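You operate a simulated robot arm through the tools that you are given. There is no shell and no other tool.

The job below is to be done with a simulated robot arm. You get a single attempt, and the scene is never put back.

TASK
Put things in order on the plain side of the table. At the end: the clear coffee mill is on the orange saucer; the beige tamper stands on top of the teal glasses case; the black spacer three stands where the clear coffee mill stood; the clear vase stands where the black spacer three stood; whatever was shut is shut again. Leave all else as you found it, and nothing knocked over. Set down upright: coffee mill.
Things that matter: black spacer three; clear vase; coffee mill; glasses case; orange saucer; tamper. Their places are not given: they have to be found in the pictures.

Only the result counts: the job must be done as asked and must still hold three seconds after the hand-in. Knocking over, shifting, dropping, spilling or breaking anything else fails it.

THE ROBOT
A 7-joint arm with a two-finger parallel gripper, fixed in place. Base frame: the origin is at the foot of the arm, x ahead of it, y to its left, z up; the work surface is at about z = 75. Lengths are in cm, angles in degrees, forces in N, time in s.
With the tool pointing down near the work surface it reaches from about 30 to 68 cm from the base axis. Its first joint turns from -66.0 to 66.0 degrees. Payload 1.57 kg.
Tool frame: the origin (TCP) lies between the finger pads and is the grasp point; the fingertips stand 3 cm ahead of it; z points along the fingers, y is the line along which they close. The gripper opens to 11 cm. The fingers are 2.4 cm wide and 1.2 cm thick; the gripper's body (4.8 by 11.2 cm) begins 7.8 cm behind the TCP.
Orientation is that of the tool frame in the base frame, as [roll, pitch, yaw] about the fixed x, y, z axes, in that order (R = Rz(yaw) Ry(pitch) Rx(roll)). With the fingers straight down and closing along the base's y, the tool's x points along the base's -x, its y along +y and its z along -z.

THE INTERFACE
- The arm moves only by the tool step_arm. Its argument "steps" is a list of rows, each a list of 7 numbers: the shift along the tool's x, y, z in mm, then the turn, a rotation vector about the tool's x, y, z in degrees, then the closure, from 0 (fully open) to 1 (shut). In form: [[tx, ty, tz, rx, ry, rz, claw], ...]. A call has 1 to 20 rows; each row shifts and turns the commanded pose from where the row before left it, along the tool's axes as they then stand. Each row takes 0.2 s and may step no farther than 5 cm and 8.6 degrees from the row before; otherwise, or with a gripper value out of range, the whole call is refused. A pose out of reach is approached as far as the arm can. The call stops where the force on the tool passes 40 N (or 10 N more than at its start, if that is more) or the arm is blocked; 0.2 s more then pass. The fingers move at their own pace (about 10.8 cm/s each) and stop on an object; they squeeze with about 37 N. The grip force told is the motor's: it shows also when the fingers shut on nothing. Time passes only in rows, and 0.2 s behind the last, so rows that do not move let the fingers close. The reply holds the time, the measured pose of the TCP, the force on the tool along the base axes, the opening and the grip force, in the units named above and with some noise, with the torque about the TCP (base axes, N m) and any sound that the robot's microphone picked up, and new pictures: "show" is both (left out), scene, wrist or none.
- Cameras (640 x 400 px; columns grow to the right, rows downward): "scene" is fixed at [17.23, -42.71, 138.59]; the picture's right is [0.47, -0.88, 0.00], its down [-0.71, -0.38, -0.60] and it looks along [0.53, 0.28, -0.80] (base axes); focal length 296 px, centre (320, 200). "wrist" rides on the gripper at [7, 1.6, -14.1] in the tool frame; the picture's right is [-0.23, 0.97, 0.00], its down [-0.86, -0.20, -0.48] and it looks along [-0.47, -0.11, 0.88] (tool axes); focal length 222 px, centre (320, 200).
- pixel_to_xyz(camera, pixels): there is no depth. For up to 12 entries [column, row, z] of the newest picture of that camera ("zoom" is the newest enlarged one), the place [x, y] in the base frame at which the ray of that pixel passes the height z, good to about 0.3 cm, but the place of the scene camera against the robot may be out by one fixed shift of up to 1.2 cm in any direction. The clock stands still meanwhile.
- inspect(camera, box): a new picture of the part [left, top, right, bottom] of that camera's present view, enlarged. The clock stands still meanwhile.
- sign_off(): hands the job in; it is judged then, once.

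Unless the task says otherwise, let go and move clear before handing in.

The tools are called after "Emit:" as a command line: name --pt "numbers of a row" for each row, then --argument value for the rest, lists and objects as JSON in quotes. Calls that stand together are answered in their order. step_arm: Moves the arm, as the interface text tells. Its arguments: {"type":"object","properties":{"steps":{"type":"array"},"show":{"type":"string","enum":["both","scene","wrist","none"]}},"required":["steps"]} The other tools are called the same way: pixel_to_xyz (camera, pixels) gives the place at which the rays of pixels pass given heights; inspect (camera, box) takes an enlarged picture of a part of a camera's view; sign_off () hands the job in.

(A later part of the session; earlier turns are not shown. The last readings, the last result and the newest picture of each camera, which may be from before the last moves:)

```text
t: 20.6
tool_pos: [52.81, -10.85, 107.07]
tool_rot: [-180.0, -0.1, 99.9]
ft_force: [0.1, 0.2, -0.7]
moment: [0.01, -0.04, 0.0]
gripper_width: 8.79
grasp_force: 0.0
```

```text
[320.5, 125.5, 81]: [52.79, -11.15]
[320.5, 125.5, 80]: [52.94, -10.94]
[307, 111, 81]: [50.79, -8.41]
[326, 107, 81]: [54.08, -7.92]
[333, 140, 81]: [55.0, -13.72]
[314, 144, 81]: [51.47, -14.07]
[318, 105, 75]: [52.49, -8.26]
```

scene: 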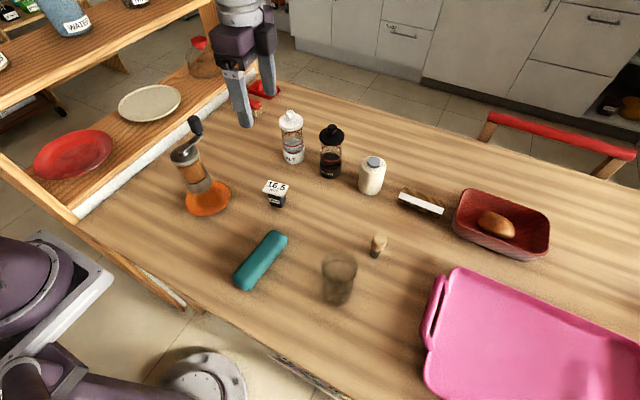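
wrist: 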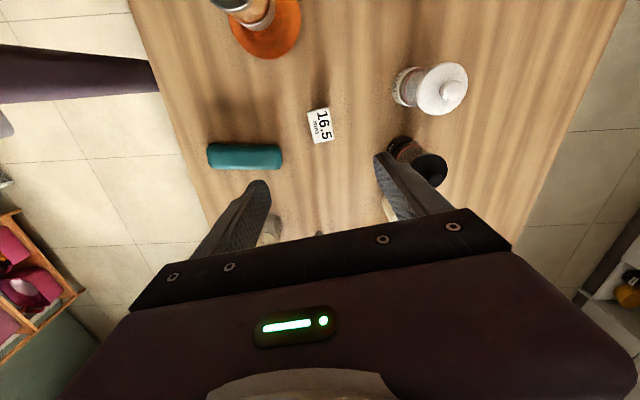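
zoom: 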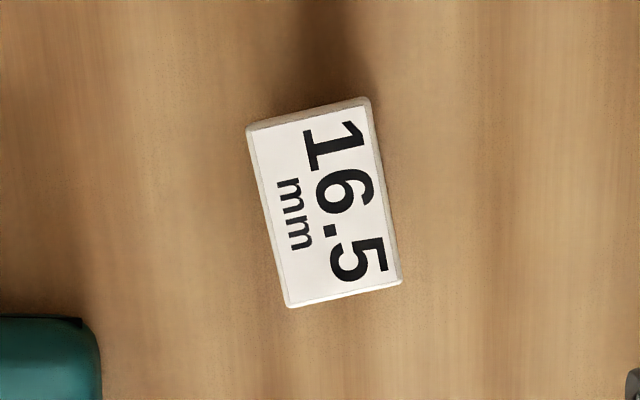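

The plate is centred at about (52.83,-11.1), turned about 7.5°, so I add 2.4° and lower to z≈85 first.

Emit:
step_arm --pt "1 0 40 0 0 2.4 0.3" --pt "0 0 45 0 0 0 0.3" --pt "0 0 45 0 0 0 0.3" --pt "0 0 45 0 0 0 0.3" --pt "0 0 40 0 0 0 0.3" --pt "0 0 0 0 0 0 0.3"

Emit:
inspect --camera "wrist" --box '[240, 90, 400, 210]'

Emit:
inspect --camera "scene" --box '[220, 110, 340, 220]'

```text
t: 22.0
tool_pos: [52.92, -10.92, 85.71]
tool_rot: [-180.0, 0.0, 97.6]
ft_force: [-0.4, 0.4, -0.2]
moment: [0.01, 0.0, 0.0]
gripper_width: 7.73
grasp_force: 0.2
```

scene: 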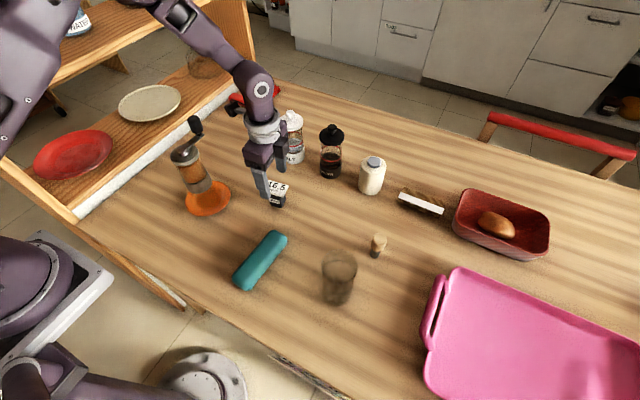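
wrist: 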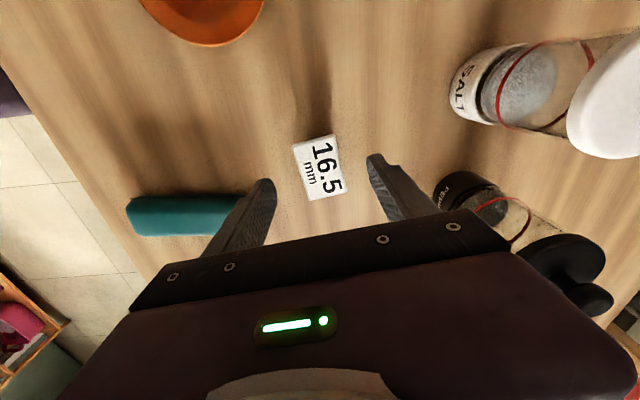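

```text
3.33 times, centred on (320, 150) of wrist
```

zoom: 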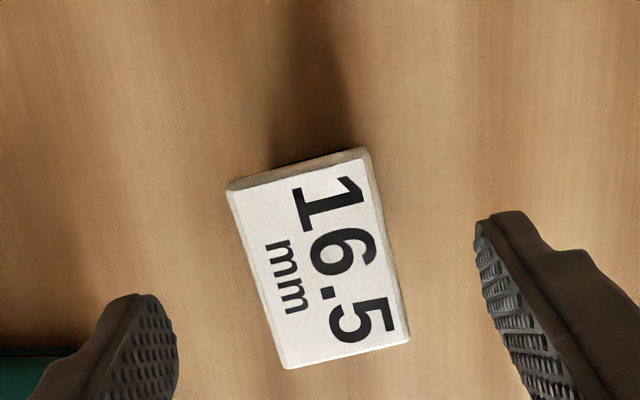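

```text
3.64 times, centred on (280, 165) of scene
```

zoom: 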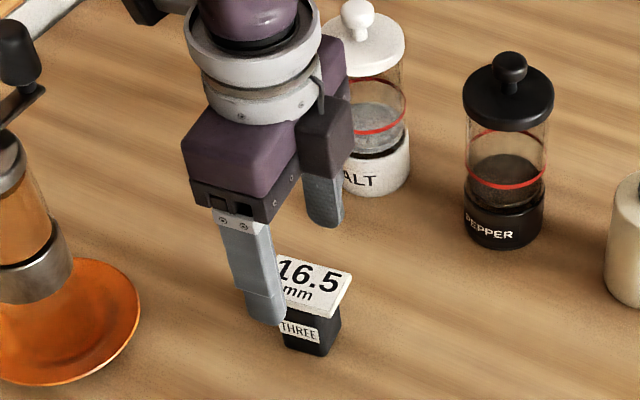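

The plate sits between the fingers. Checking its centre once more at this closer range.

Emit:
pixel_to_xyz --camera "wrist" --pixels '[[293.5, 147, 81], [334, 135.5, 81], [346, 192, 81], [309.5, 200, 81], [319, 168, 81]]'

```text
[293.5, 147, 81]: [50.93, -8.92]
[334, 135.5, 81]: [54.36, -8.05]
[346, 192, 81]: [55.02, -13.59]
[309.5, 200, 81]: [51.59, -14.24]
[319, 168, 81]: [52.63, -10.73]
```

Corner mean is (52.98,-11.2); I shift 3 mm and lower to z≈80, then close.

Emit:
step_arm --pt "-3 1 25 0 0 0 0.3" --pt "0 0 20 0 0 0 0.3" --pt "0 0 11 0 0 0 0.3" --pt "0 0 0 0 0 0 0.3" --pt "0 0 0 0 0 0 0.6" --pt "0 0 0 0 0 0 1" --pt "0 0 0 0 0 0 1" --pt "0 0 0 0 0 0 1"

Emit:
inspect --camera "wrist" --box '[240, 110, 400, 230]'

Emit:
inspect --camera "scene" --box '[230, 130, 330, 220]'

```text
t: 23.8
tool_pos: [53.15, -11.05, 80.06]
tool_rot: [180.0, 0.0, 97.6]
ft_force: [0.4, 0.7, 0.4]
moment: [0.03, 0.0, 0.02]
gripper_width: 3.71
grasp_force: 37.3
```

scene: 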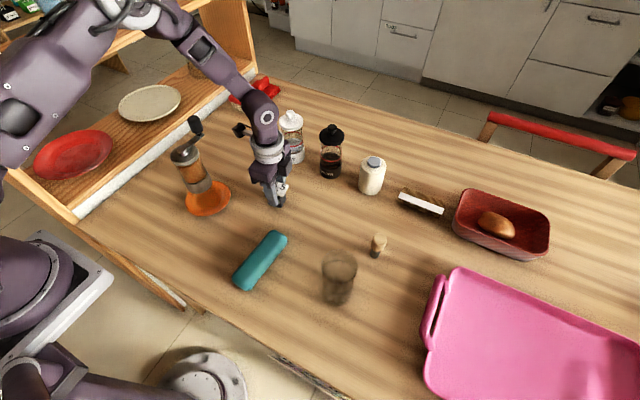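
wrist: 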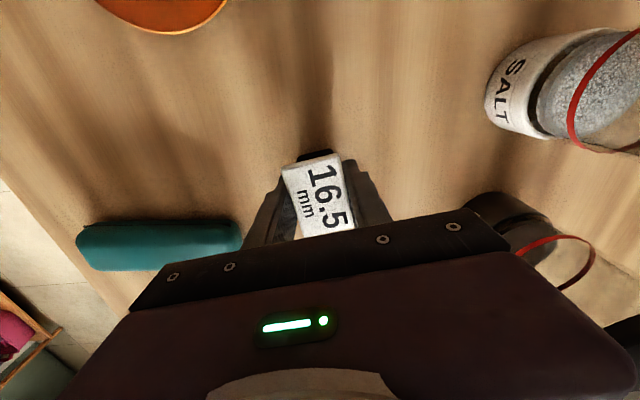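

```text
3.33 times, centred on (320, 170) of wrist
```

zoom: 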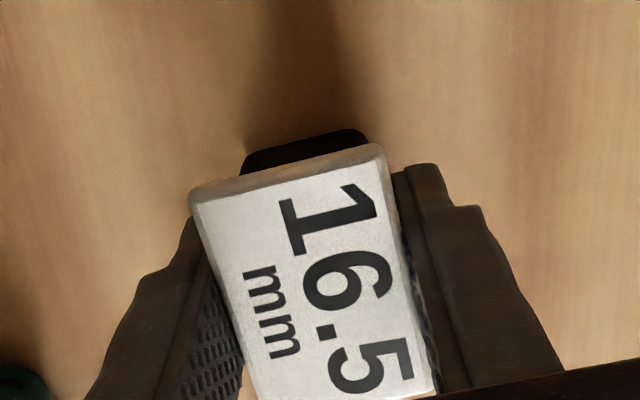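

```text
4.44 times, centred on (280, 175) of scene
```

zoom: 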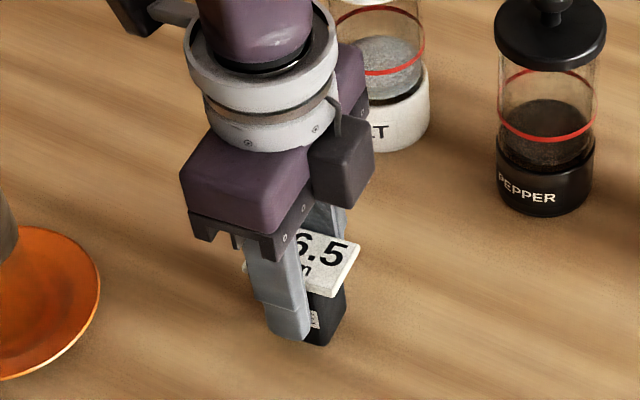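

Closed at 3.71 cm on the plate edges with 37 N. Lifting 3 cm slowly to see that the whole spacer comes up.

Emit:
step_arm --pt "0 0 -6 0 0 0 1" --pt "0 0 -12 0 0 0 1" --pt "0 0 -15 0 0 0 1" --pt "0 0 0 0 0 0 1"

Emit:
inspect --camera "wrist" --box '[240, 110, 400, 230]'

Emit:
inspect --camera "scene" --box '[230, 130, 330, 220]'

```text
t: 24.8
tool_pos: [53.01, -11.1, 83.21]
tool_rot: [180.0, -0.1, 97.5]
ft_force: [0.0, 0.4, 0.3]
moment: [0.0, 0.01, -0.03]
gripper_width: 3.66
grasp_force: 37.1
```

scene: 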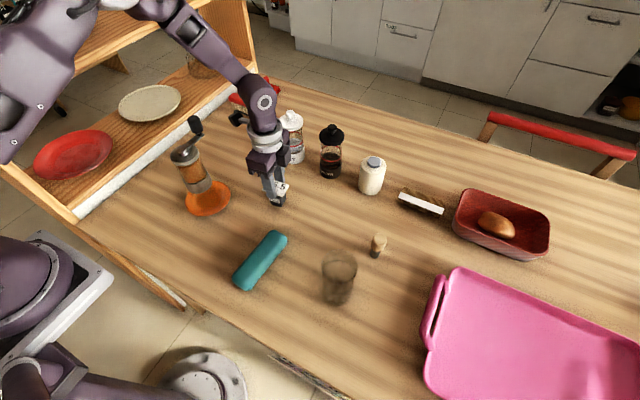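
wrist: 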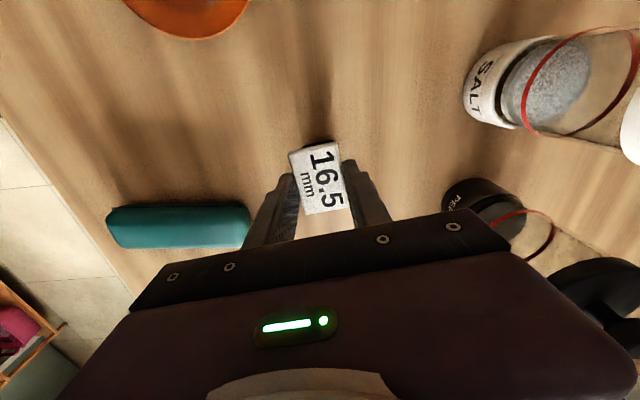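

```text
3.33 times, centred on (320, 170) of wrist
```

zoom: 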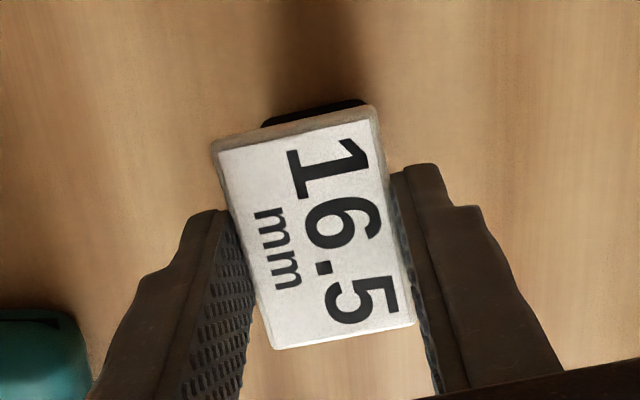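

```text
4.44 times, centred on (280, 175) of scene
```

zoom: 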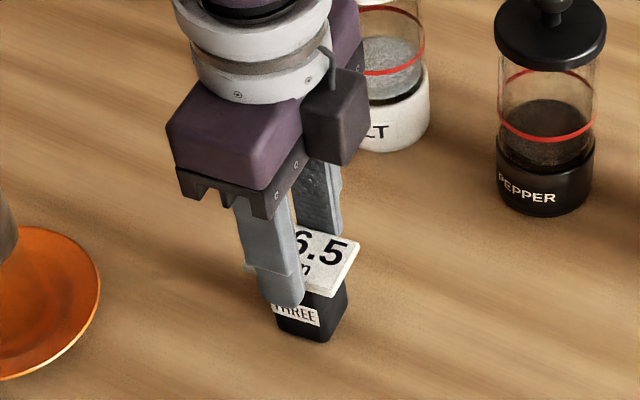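

The spacer stayed on the table: its plate is at the same scene place and the tool reads no load, so the pads slid along the plate's edges. I open, go lower (tips just above the table) and close again to read the width there.

Emit:
step_arm --pt "0 0 0 0 0 0 0.4" --pt "0 0 0 0 0 0 0.4" --pt "0 0 20 0 0 0 0.4" --pt "0 0 15 0 0 0 0.4" --pt "0 0 8 0 0 0 0.4" --pt "0 0 0 0 0 0 0.7" --pt "0 0 0 0 0 0 1" --pt "0 0 0 0 0 0 1"

Emit:
inspect --camera "wrist" --box '[240, 110, 400, 230]'

Emit:
inspect --camera "scene" --box '[250, 160, 310, 215]'

```text
t: 26.6
tool_pos: [53.03, -11.03, 78.93]
tool_rot: [-180.0, 0.0, 97.6]
ft_force: [0.1, 0.3, -1.0]
moment: [0.0, -0.02, -0.01]
gripper_width: 3.72
grasp_force: 37.0
```

scene: 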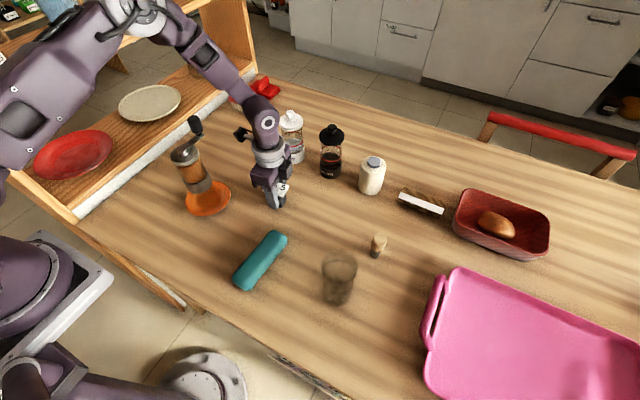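
wrist: 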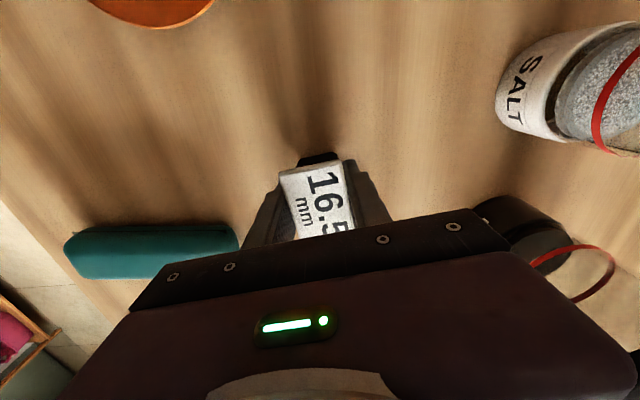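

```text
3.33 times, centred on (320, 170) of wrist
```

zoom: 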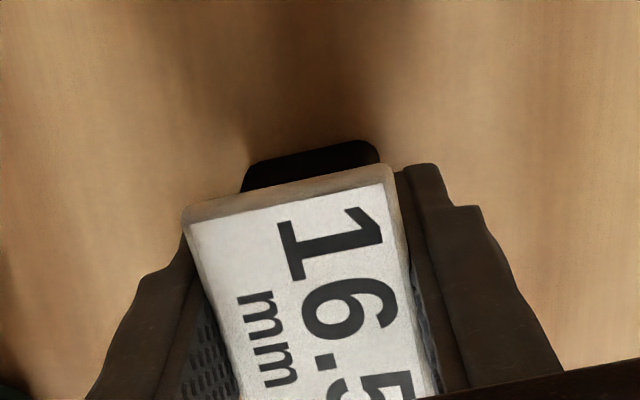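

```text
7.27 times, centred on (280, 188) of scene
```

zoom: 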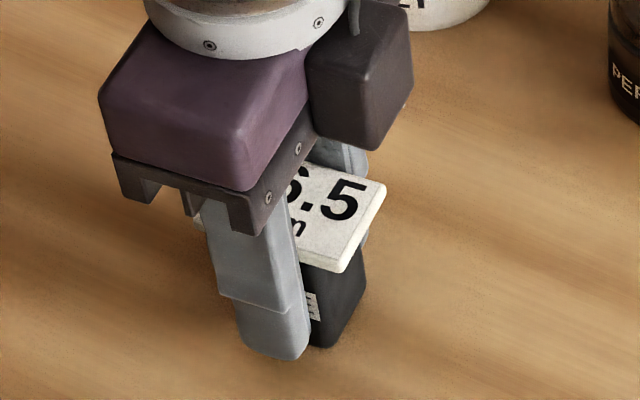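

Width is again 3.72 cm on the plate's edges. I lift just 3 mm to read the load while pulling.

Emit:
step_arm --pt "0 0 -1.5 0 0 0 1" --pt "0 0 -1.5 0 0 0 1" --show "none"

```text
t: 27.2
tool_pos: [53.03, -11.08, 79.23]
tool_rot: [180.0, 0.0, 97.7]
ft_force: [-0.1, -0.1, -0.6]
moment: [-0.01, 0.02, 0.07]
gripper_width: 3.68
grasp_force: 36.9
```

Emit:
inspect --camera "wrist" --box '[240, 110, 400, 230]'

Emit:
inspect --camera "scene" --box '[250, 160, 310, 215]'

```text
3.33 times, centred on (320, 170) of wrist
```

zoom: 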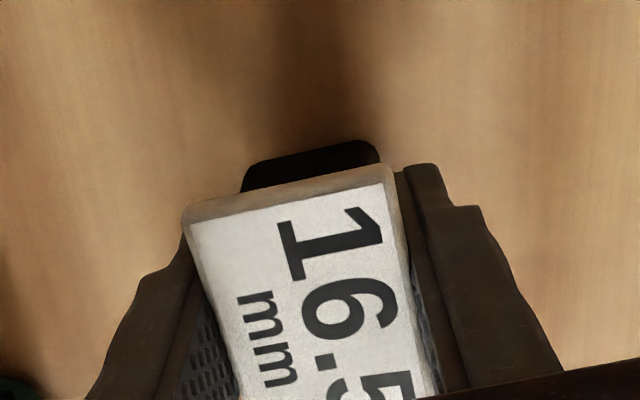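

```text
7.27 times, centred on (280, 188) of scene
```

zoom: 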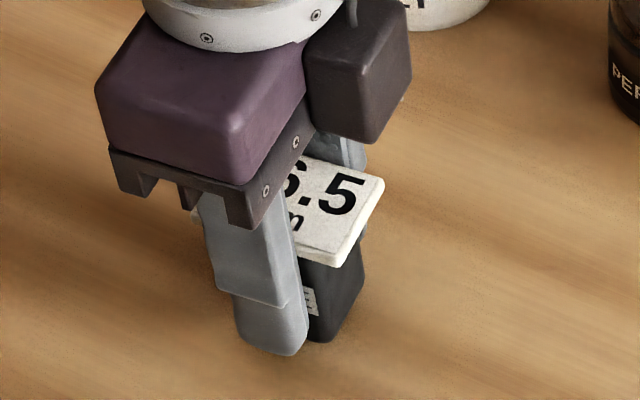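

The wrist view is unchanged relative to the fingers and the plate rose about 3 mm in the scene, so this time it is coming along. I continue slowly.

Emit:
step_arm --pt "0 0 -2 0 0 0 1" --pt "0 0 -3 0 0 0 1" --pt "0 0 -3 0 0 0 1" --pt "0 0 -4 0 0 0 1" --pt "0 0 0 0 0 0 1"

Emit:
inspect --camera "wrist" --box '[240, 110, 400, 230]'

Emit:
inspect --camera "scene" --box '[250, 160, 310, 215]'

```text
t: 28.4
tool_pos: [53.1, -11.04, 80.55]
tool_rot: [-180.0, 0.0, 97.6]
ft_force: [0.1, 0.8, -1.2]
moment: [-0.02, 0.01, 0.0]
gripper_width: 3.68
grasp_force: 37.4
```

scene: 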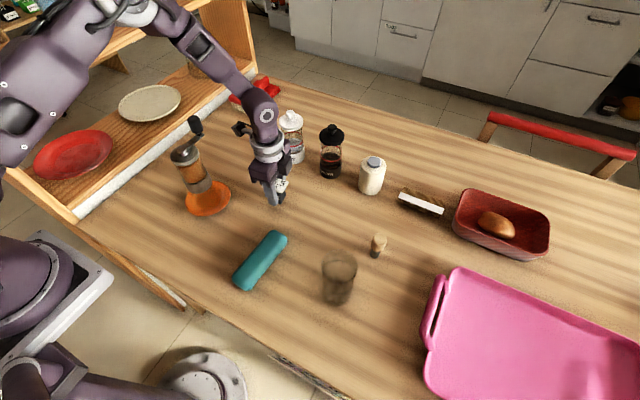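
wrist: 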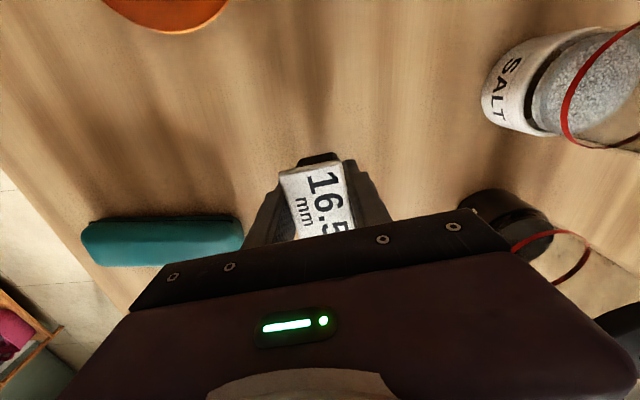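

```text
3.33 times, centred on (320, 170) of wrist
```

zoom: 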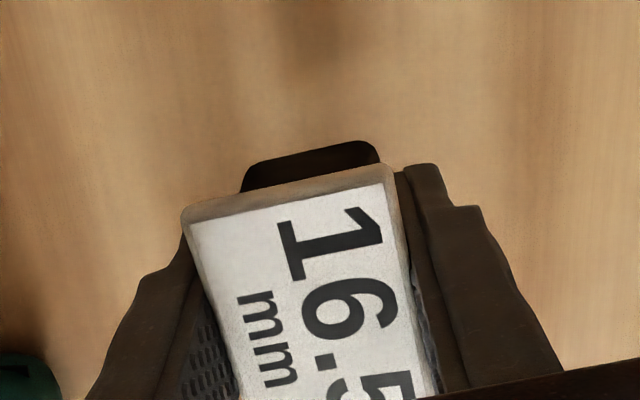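

```text
7.27 times, centred on (280, 188) of scene
```

zoom: 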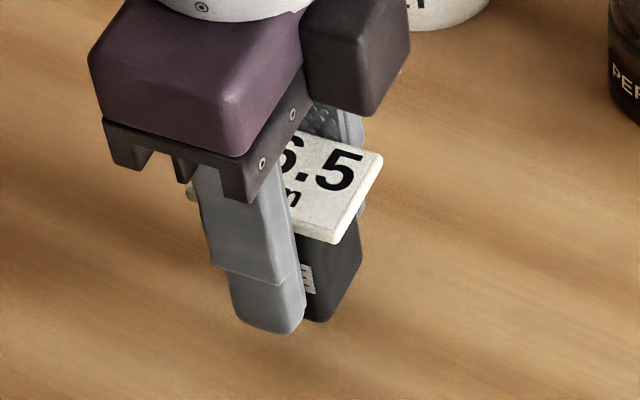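

The spacer hangs from the fingers now (its shadow has parted at zoom (270,330)), load about 1 N. I lift smoothly to z≈105 so that it clears the mill's knob on the way.

Emit:
step_arm --pt "0 0 -6 0 0 0 1" --pt "0 0 -10 0 0 0 1" --pt "0 0 -15 0 0 0 1" --pt "0 0 -20 0 0 0 1" --pt "0 0 -25 0 0 0 1" --pt "0 0 -25 0 0 0 1" --pt "0 0 -25 0 0 0 1" --pt "0 0 -25 0 0 0 1" --pt "0 0 -25 0 0 0 1" --pt "0 0 -25 0 0 0 1" --pt "0 0 -20 0 0 0 1" --pt "0 0 -15 0 0 0 1" --pt "0 0 -10 0 0 0 1" --pt "0 0 -5 0 0 0 1"

Emit:
inspect --camera "wrist" --box '[240, 110, 400, 230]'

```text
t: 31.4
tool_pos: [52.93, -10.99, 105.6]
tool_rot: [-180.0, 0.1, 97.5]
ft_force: [0.1, 0.6, 0.0]
moment: [0.01, 0.03, 0.01]
gripper_width: 3.72
grasp_force: 37.5
```

scene: 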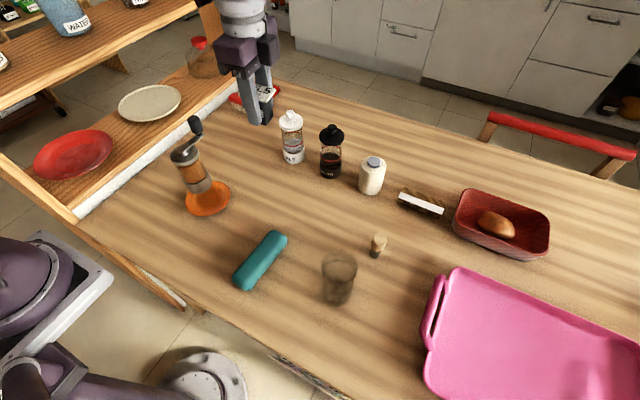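
wrist: 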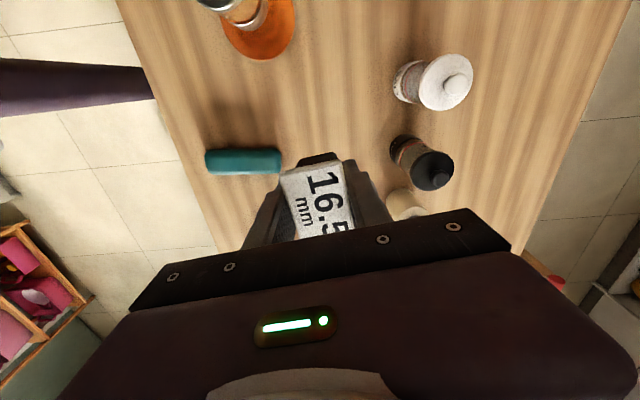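

```text
3.33 times, centred on (320, 170) of wrist
```

zoom: 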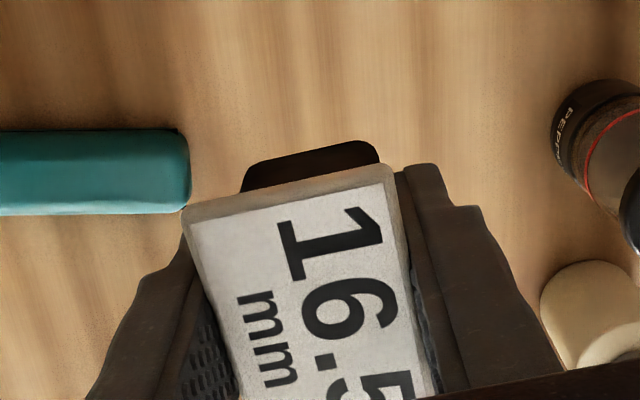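

The spacer is held firmly. I carry it 27 cm in +y, over the mill's old place at (53.7,15.95).

Emit:
step_arm --pt "15 2.5 0 0 0 0 1" --pt "30 5 0 0 0 0 1" --pt "35 5.5 0 0 0 0 1" --pt "35 5.5 0 0 0 0 1" --pt "35 5.5 0 0 0 0 1" --pt "35 5.5 0 0 0 0 1" --pt "35 5.5 0 0 0 0 1" --pt "30 5 0 0 0 0 1" --pt "16.7 2.6 0 0 0 0 1" --pt "0 0 0 0 0 0 1"

```text
t: 33.6
tool_pos: [53.79, 15.93, 105.44]
tool_rot: [180.0, 0.0, 97.5]
ft_force: [-0.1, -0.2, -0.7]
moment: [-0.01, 0.02, -0.03]
gripper_width: 3.7
grasp_force: 36.5
```

scene: 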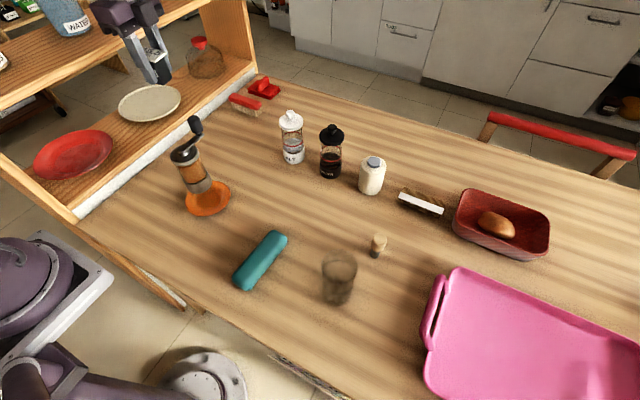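
wrist: 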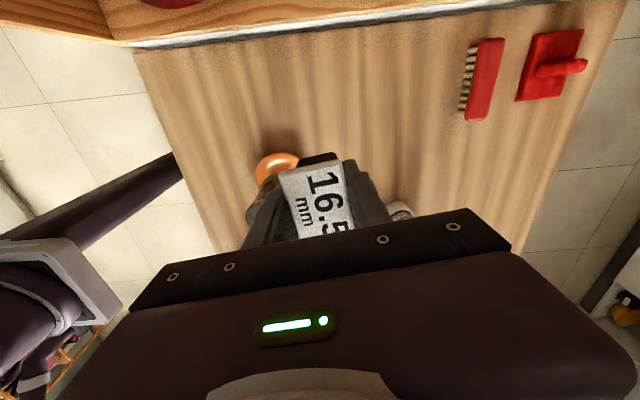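

The tool is over (53.8,15.9). I lower smoothly to about 3 cm above the set-down height and look.

Emit:
step_arm --pt "0 0 15 0 0 0 1" --pt "0 0 30 0 0 0 1" --pt "0 0 35 0 0 0 1" --pt "0 0 35 0 0 0 1" --pt "0 0 35 0 0 0 1" --pt "0 0 35 0 0 0 1" --pt "0 0 30 0 0 0 1" --pt "0 0 15 0 0 0 1" --pt "0 0 0 0 0 0 1"

Emit:
inspect --camera "scene" --box '[140, 70, 260, 190]'

```text
t: 35.6
tool_pos: [53.69, 15.84, 82.44]
tool_rot: [-179.9, 0.0, 97.5]
ft_force: [-0.4, 0.8, -0.8]
moment: [0.0, -0.04, 0.02]
gripper_width: 3.68
grasp_force: 37.1
```

scene: 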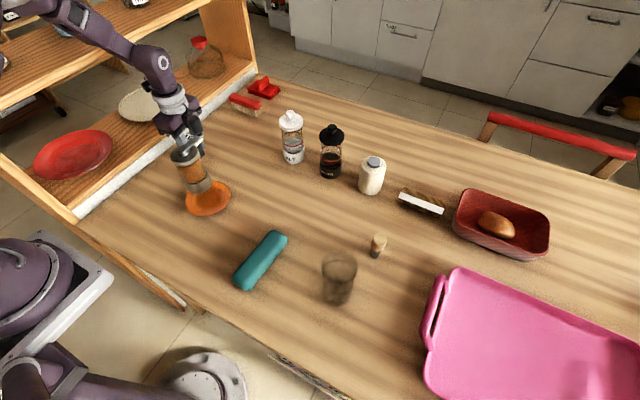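
wrist: 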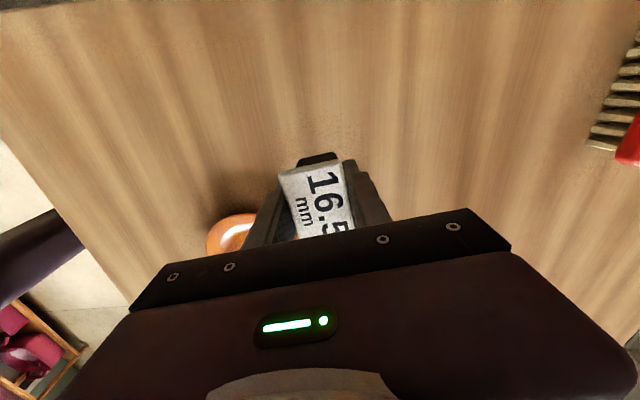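

```text
3.33 times, centred on (200, 130) of scene
```

zoom: 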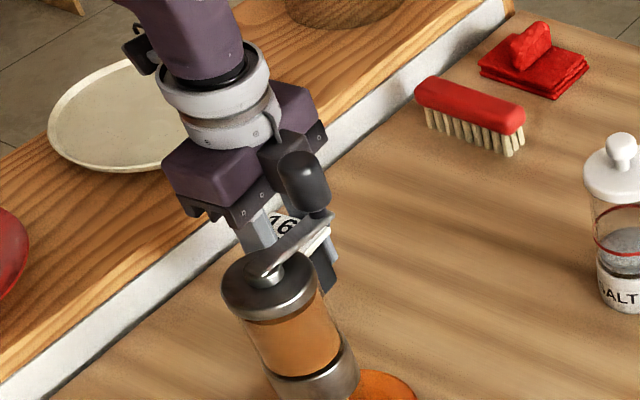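

The mill is nearer the camera than the gripper and is untouched. Lowering the last 3 cm gently.

Emit:
step_arm --pt "0 0 12 0 0 0 1" --pt "0 0 10 0 0 0 1" --pt "0 0 6 0 0 0 1" --pt "0 0 3 0 0 0 1" --pt "0 0 2 0 0 0 1" --pt "0 0 0 0 0 0 1" --show "none"

```text
t: 37.0
tool_pos: [53.66, 15.95, 79.36]
tool_rot: [179.9, 0.0, 97.7]
ft_force: [0.3, -0.1, -0.2]
moment: [0.02, 0.02, 0.0]
gripper_width: 3.67
grasp_force: 36.7
```

Emit:
step_arm --pt "0 0 1 0 0 0 1" --pt "0 0 1 0 0 0 1" --pt "0 0 1 0 0 0 1" --pt "0 0 0 0 0 0 1" --show "none"

```text
t: 38.0
tool_pos: [53.84, 15.86, 79.05]
tool_rot: [-180.0, -0.1, 97.6]
ft_force: [-0.3, 0.4, -1.0]
moment: [-0.01, 0.01, -0.03]
gripper_width: 3.7
grasp_force: 36.2
```

Emit:
step_arm --pt "0 0 1 0 0 0 1" --pt "0 0 1 0 0 0 1" --pt "0 0 0 0 0 0 1" --show "none"

```text
t: 38.8
tool_pos: [53.74, 15.94, 78.85]
tool_rot: [-180.0, -0.1, 97.6]
ft_force: [-0.8, -1.0, 11.6]
moment: [-0.07, 0.24, 0.02]
gripper_width: 3.68
grasp_force: 37.0
```

Contact at z≈78.85 (+11.6 N): the spacer is on the table. I open and look.

Emit:
step_arm --pt "0 0 0 0 0 0 0.55" --pt "0 0 0 0 0 0 0.3" --pt "0 0 0 0 0 0 0.3" --pt "0 0 -15 0 0 0 0.3" --pt "0 0 -30 0 0 0 0.3" --pt "0 0 -45 0 0 0 0.3" --pt "0 0 -45 0 0 0 0.3" --pt "0 0 -45 0 0 0 0.3" --pt "0 0 -45 0 0 0 0.3" --pt "0 0 -45 0 0 0 0.3" --pt "0 0 0 0 0 0 0.3"

Emit:
inspect --camera "scene" --box '[140, 80, 260, 220]'

Emit:
inspect --camera "wrist" --box '[240, 90, 400, 210]'

```text
t: 41.2
tool_pos: [53.84, 15.83, 105.64]
tool_rot: [180.0, 0.0, 97.5]
ft_force: [0.1, 0.1, -1.2]
moment: [-0.01, 0.06, 0.05]
gripper_width: 7.69
grasp_force: 0.0
```

scene: 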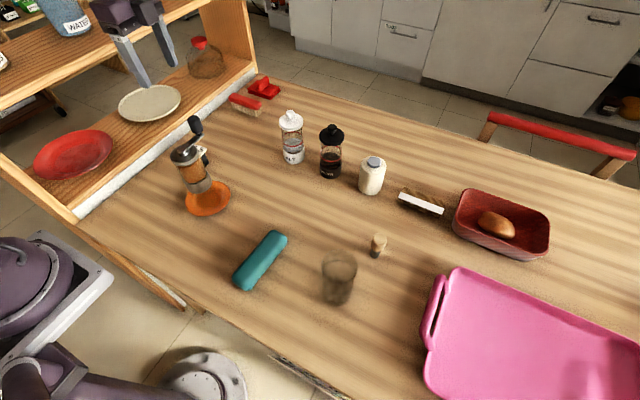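
wrist: 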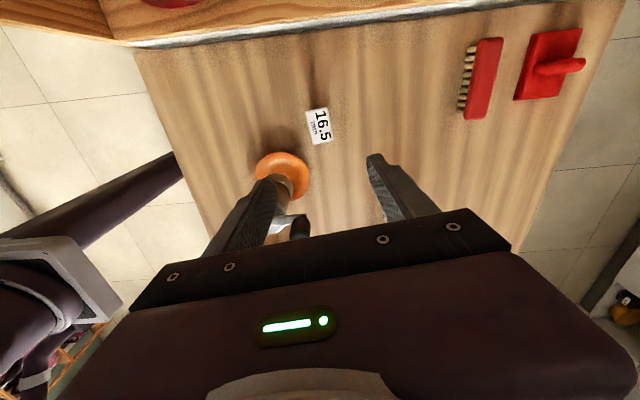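

```text
2.86 times, centred on (200, 150) of scene
```

zoom: 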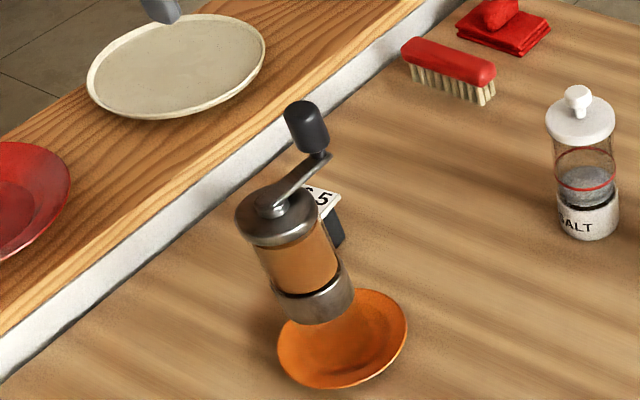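

```text
3.33 times, centred on (320, 150) of wrist
```

zoom: 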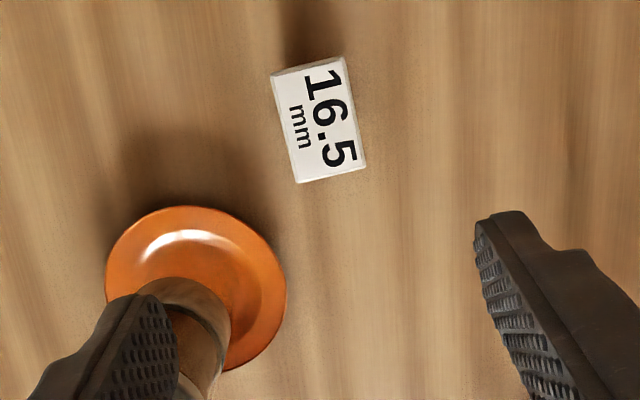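

The spacer stands upright at the mill's old place. Next the vase: I rise a bit, turn the tool back to its plain orientation, and then travel to the vase.

Emit:
step_arm --pt "0 0 -15 0 0 -8.24 0.1" --pt "0 0 -15 0 0 -8.24 0" --pt "0 0 0 0 0 -8.24 0" --pt "0 0 0 0 0 -8.24 0" --pt "0 0 0 0 0 -8.24 0" --pt "0 0 0 0 0 -8.24 0" --pt "0 0 0 0 0 -8.24 0" --pt "0 0 0 0 0 -8.24 0" --pt "0 0 0 0 0 -8.24 0" --pt "0 0 0 0 0 -8.24 0" --pt "0 0 0 0 0 0 0" --show "none"

Emit:
step_arm --pt "12 -44 0 0 0 0 0" --pt "12 -44 0 0 0 0 0" --pt "12 -44 0 0 0 0 0" --pt "12 -44 0 0 0 0 0" --pt "12 -44 0 0 0 0 0" --pt "12 -44 0 0 0 0 0" --pt "12 -44 0 0 0 0 0" --pt "12 -44 0 0 0 0 0" --pt "12 -44 0 0 0 0 0" --pt "12 -44 0 0 0 0 0" --pt "0 0 0 0 0 0 0"

```text
t: 43.6
tool_pos: [53.76, 15.87, 108.88]
tool_rot: [179.9, 0.0, -179.9]
ft_force: [-0.8, -0.5, -0.3]
moment: [0.0, -0.02, 0.04]
gripper_width: 10.98
grasp_force: 0.1
```

```text
t: 46.0
tool_pos: [41.96, -28.12, 108.98]
tool_rot: [-179.9, 0.0, 179.9]
ft_force: [-0.1, 0.5, 0.8]
moment: [-0.01, 0.0, 0.0]
gripper_width: 11.01
grasp_force: 0.1
```

scene: 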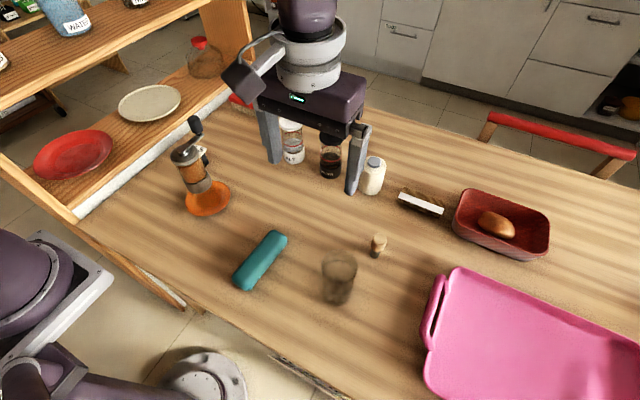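
wrist: 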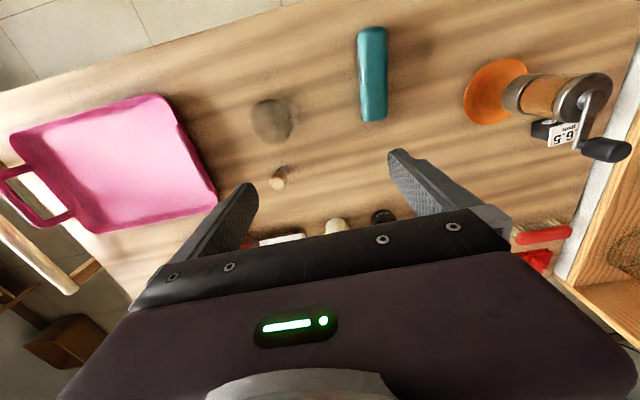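

The vase is at wrist (272,121) and the tamper at (278,178). Enlarging both views for exact places.

Emit:
inspect --camera "wrist" --box '[230, 80, 330, 200]'

Emit:
inspect --camera "scene" --box '[300, 220, 400, 320]'

Emit:
inspect --camera "wrist" --box '[340, 20, 410, 130]'

```text
3.33 times, centred on (280, 140) of wrist
```

zoom: 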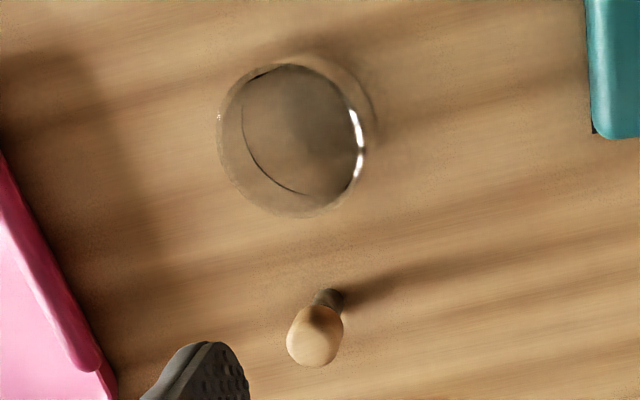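

```text
4.00 times, centred on (350, 270) of scene
```

zoom: 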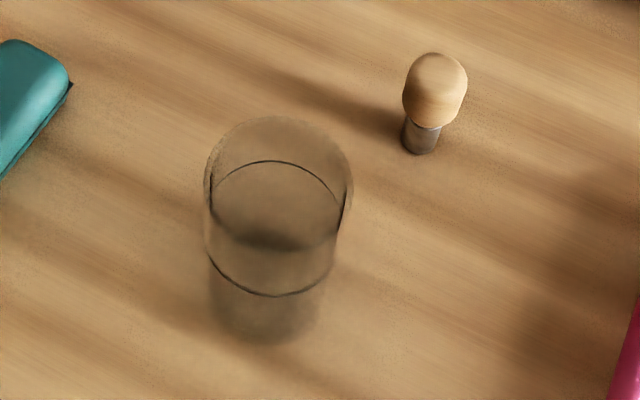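

```text
3.64 times, centred on (375, 75) of wrist
```

zoom: 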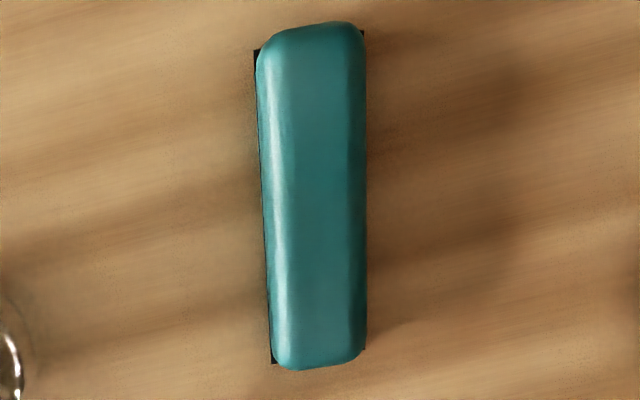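

I triangulate the vase's rim and base and the tamper's head from both views.

Emit:
pixel_to_xyz --camera "wrist" --pixels '[[270.4, 124.1, 84], [270.4, 124.1, 88], [275, 119, 75], [278, 180, 80], [278, 180, 82], [283, 167, 75], [249, 126, 86], [268, 145, 86]]'

Emit:
pixel_to_xyz --camera "scene" --pixels '[[339.5, 266.3, 84], [339.5, 266.3, 88], [336.3, 290.5, 75], [378.8, 240, 80], [378.8, 240, 82], [375.5, 257, 75], [321.5, 268, 86], [358, 268, 86]]'

```text
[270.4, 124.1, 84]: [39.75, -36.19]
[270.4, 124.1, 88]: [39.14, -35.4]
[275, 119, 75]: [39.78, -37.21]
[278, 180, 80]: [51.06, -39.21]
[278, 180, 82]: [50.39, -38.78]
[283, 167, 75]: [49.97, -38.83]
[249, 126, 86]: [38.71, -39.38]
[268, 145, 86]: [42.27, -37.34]
```

```text
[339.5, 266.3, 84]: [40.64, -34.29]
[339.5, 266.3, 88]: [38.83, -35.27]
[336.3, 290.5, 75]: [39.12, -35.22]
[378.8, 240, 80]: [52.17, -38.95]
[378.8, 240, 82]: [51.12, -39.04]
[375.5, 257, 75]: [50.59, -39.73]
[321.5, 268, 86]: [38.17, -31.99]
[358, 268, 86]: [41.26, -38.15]
```

Estimates for the vase centre lie around (39.5,-35.8), height about 10 cm. I move right above it, still high, for a better look.

Emit:
step_arm --pt "12 -38 0 0 0 0 0" --pt "12 -38 0 0 0 0 0" --pt "0 0 30 0 0 0 0" --pt "0 0 0 0 0 0 0"

Emit:
inspect --camera "wrist" --box '[260, 80, 390, 200]'

```text
t: 47.0
tool_pos: [39.45, -35.62, 105.79]
tool_rot: [-180.0, -0.1, 180.0]
ft_force: [-1.0, -0.9, -0.2]
moment: [0.0, 0.0, 0.01]
gripper_width: 10.96
grasp_force: 0.1
```

scene: 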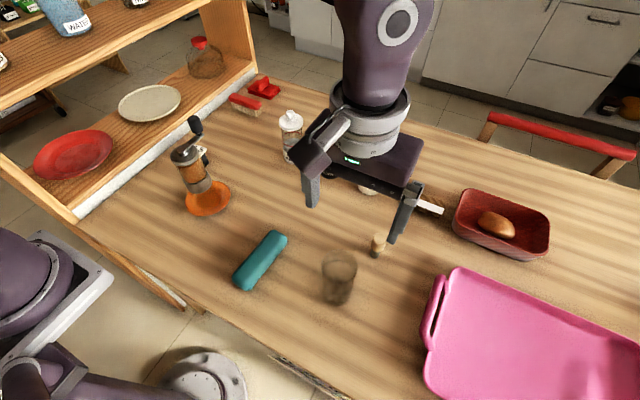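
wrist: 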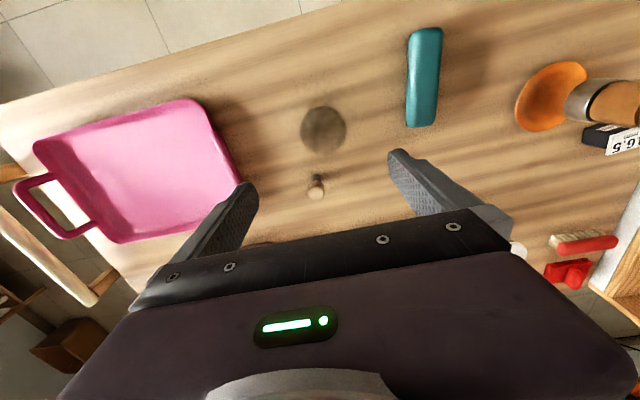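

```text
3.33 times, centred on (325, 140) of wrist
```

zoom: 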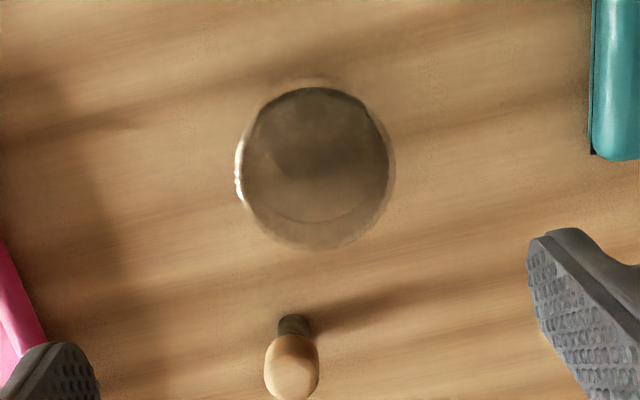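

Emit:
pixel_to_xyz --camera "wrist" --pixels '[[323.2, 131.6, 85], [299.5, 131.6, 85], [346.6, 131.6, 85], [323, 154, 85], [323, 106, 75], [323, 127, 75], [316, 190, 80], [317, 177, 75]]'

```text
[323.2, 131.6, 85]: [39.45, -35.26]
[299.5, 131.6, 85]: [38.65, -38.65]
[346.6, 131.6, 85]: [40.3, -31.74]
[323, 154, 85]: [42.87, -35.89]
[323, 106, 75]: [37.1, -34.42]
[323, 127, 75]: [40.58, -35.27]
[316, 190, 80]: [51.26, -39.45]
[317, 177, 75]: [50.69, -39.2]
```

The rim centre reads (39.45,-35.3), diameter about 7.1 cm. I shift 3 mm in y and lower to z≈90, tips just above the rim, to check.

Emit:
step_arm --pt "0 3 30 0 0 0 0" --pt "0 0 40 0 0 0 0" --pt "0 0 40 0 0 0 0" --pt "0 0 40 0 0 0 0" --pt "0 0 0 0 0 0 0"

Emit:
inspect --camera "wrist" --box '[220, 80, 420, 220]'

Emit:
inspect --camera "scene" --box '[280, 170, 420, 310]'

```text
t: 48.2
tool_pos: [39.2, -35.32, 90.84]
tool_rot: [-180.0, 0.1, -179.9]
ft_force: [0.4, -0.3, 0.4]
moment: [-0.01, 0.0, 0.0]
gripper_width: 10.97
grasp_force: 0.2
```

scene: 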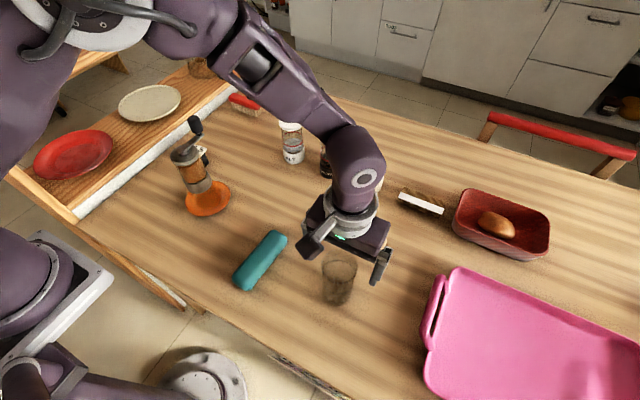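
wrist: 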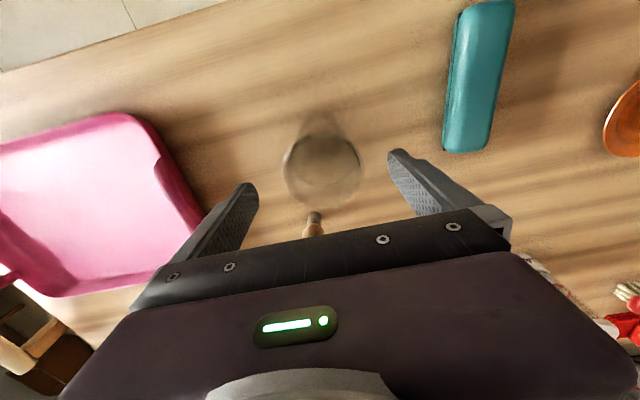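

```text
2.86 times, centred on (320, 150) of wrist
```

zoom: 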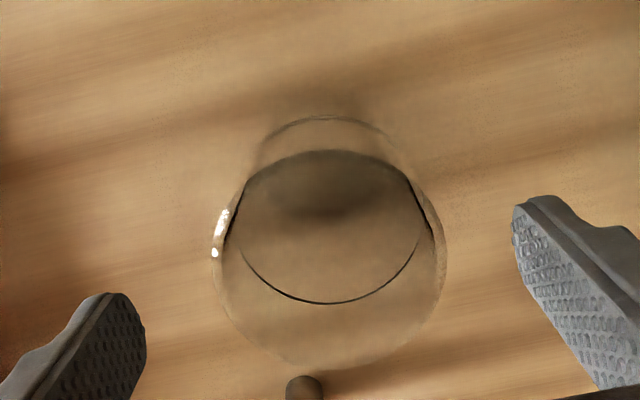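

```text
2.86 times, centred on (350, 240) of scene
```

zoom: 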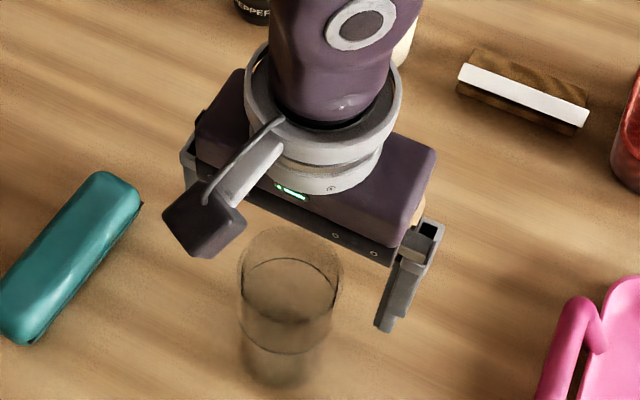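

Emit:
pixel_to_xyz --camera "wrist" --pixels '[[322.8, 169, 85], [282, 171, 85], [363.5, 167, 85], [322.8, 207, 85], [322.8, 169, 84]]'

```text
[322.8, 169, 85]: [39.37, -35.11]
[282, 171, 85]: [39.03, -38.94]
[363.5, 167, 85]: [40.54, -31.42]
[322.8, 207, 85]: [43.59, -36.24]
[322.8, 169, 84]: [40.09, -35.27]
```

The vase is centred between the fingers; its rim is at about z≈86. I lower to z≈81.5 (palm still above the rim) and close.

Emit:
step_arm --pt "0 0 30 0 0 0 0" --pt "0 0 30 0 0 0 0" --pt "0 0 20 0 0 0 0" --pt "0 0 13 0 0 0 0" --pt "0 0 0 0 0 0 0"

Emit:
inspect --camera "wrist" --box '[220, 80, 420, 240]'

Emit:
inspect --camera "scene" --box '[280, 190, 400, 310]'

```text
t: 49.4
tool_pos: [39.32, -35.23, 81.66]
tool_rot: [-180.0, 0.0, -180.0]
ft_force: [0.8, 0.6, -1.0]
moment: [-0.01, 0.01, -0.01]
gripper_width: 11.01
grasp_force: 0.0
```

scene: 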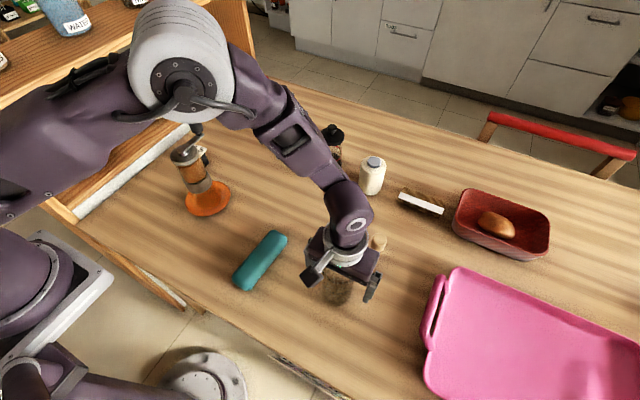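
wrist: 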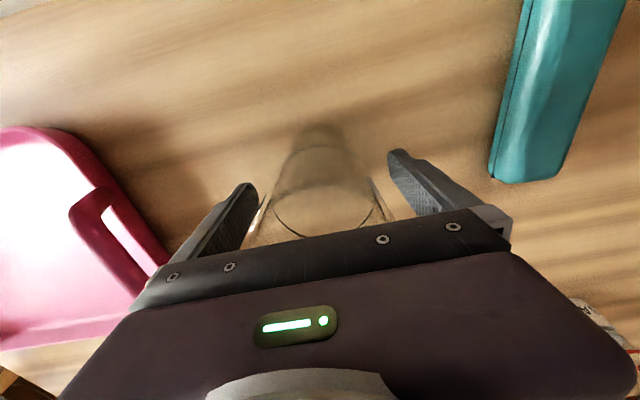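

```text
2.50 times, centred on (320, 160) of wrist
```

zoom: 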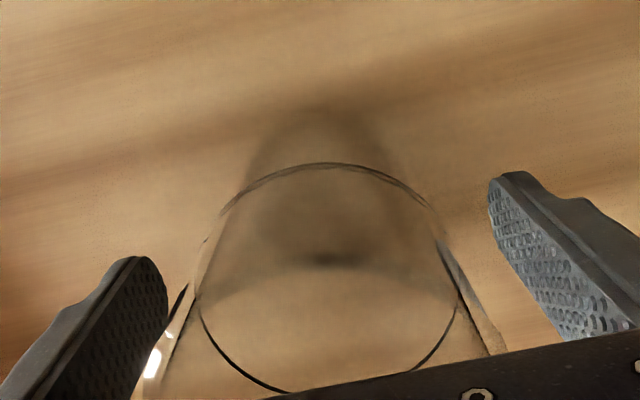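

```text
3.33 times, centred on (340, 250) of scene
```

zoom: 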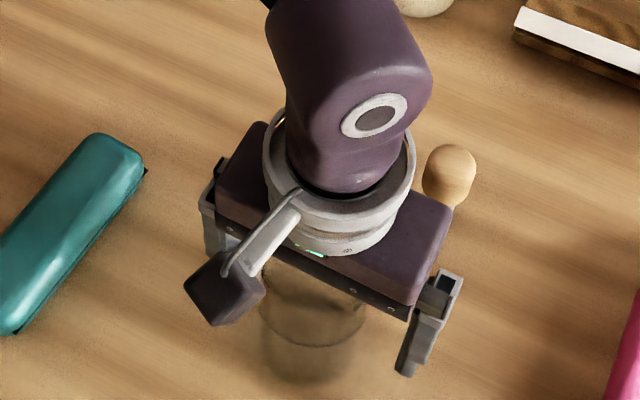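

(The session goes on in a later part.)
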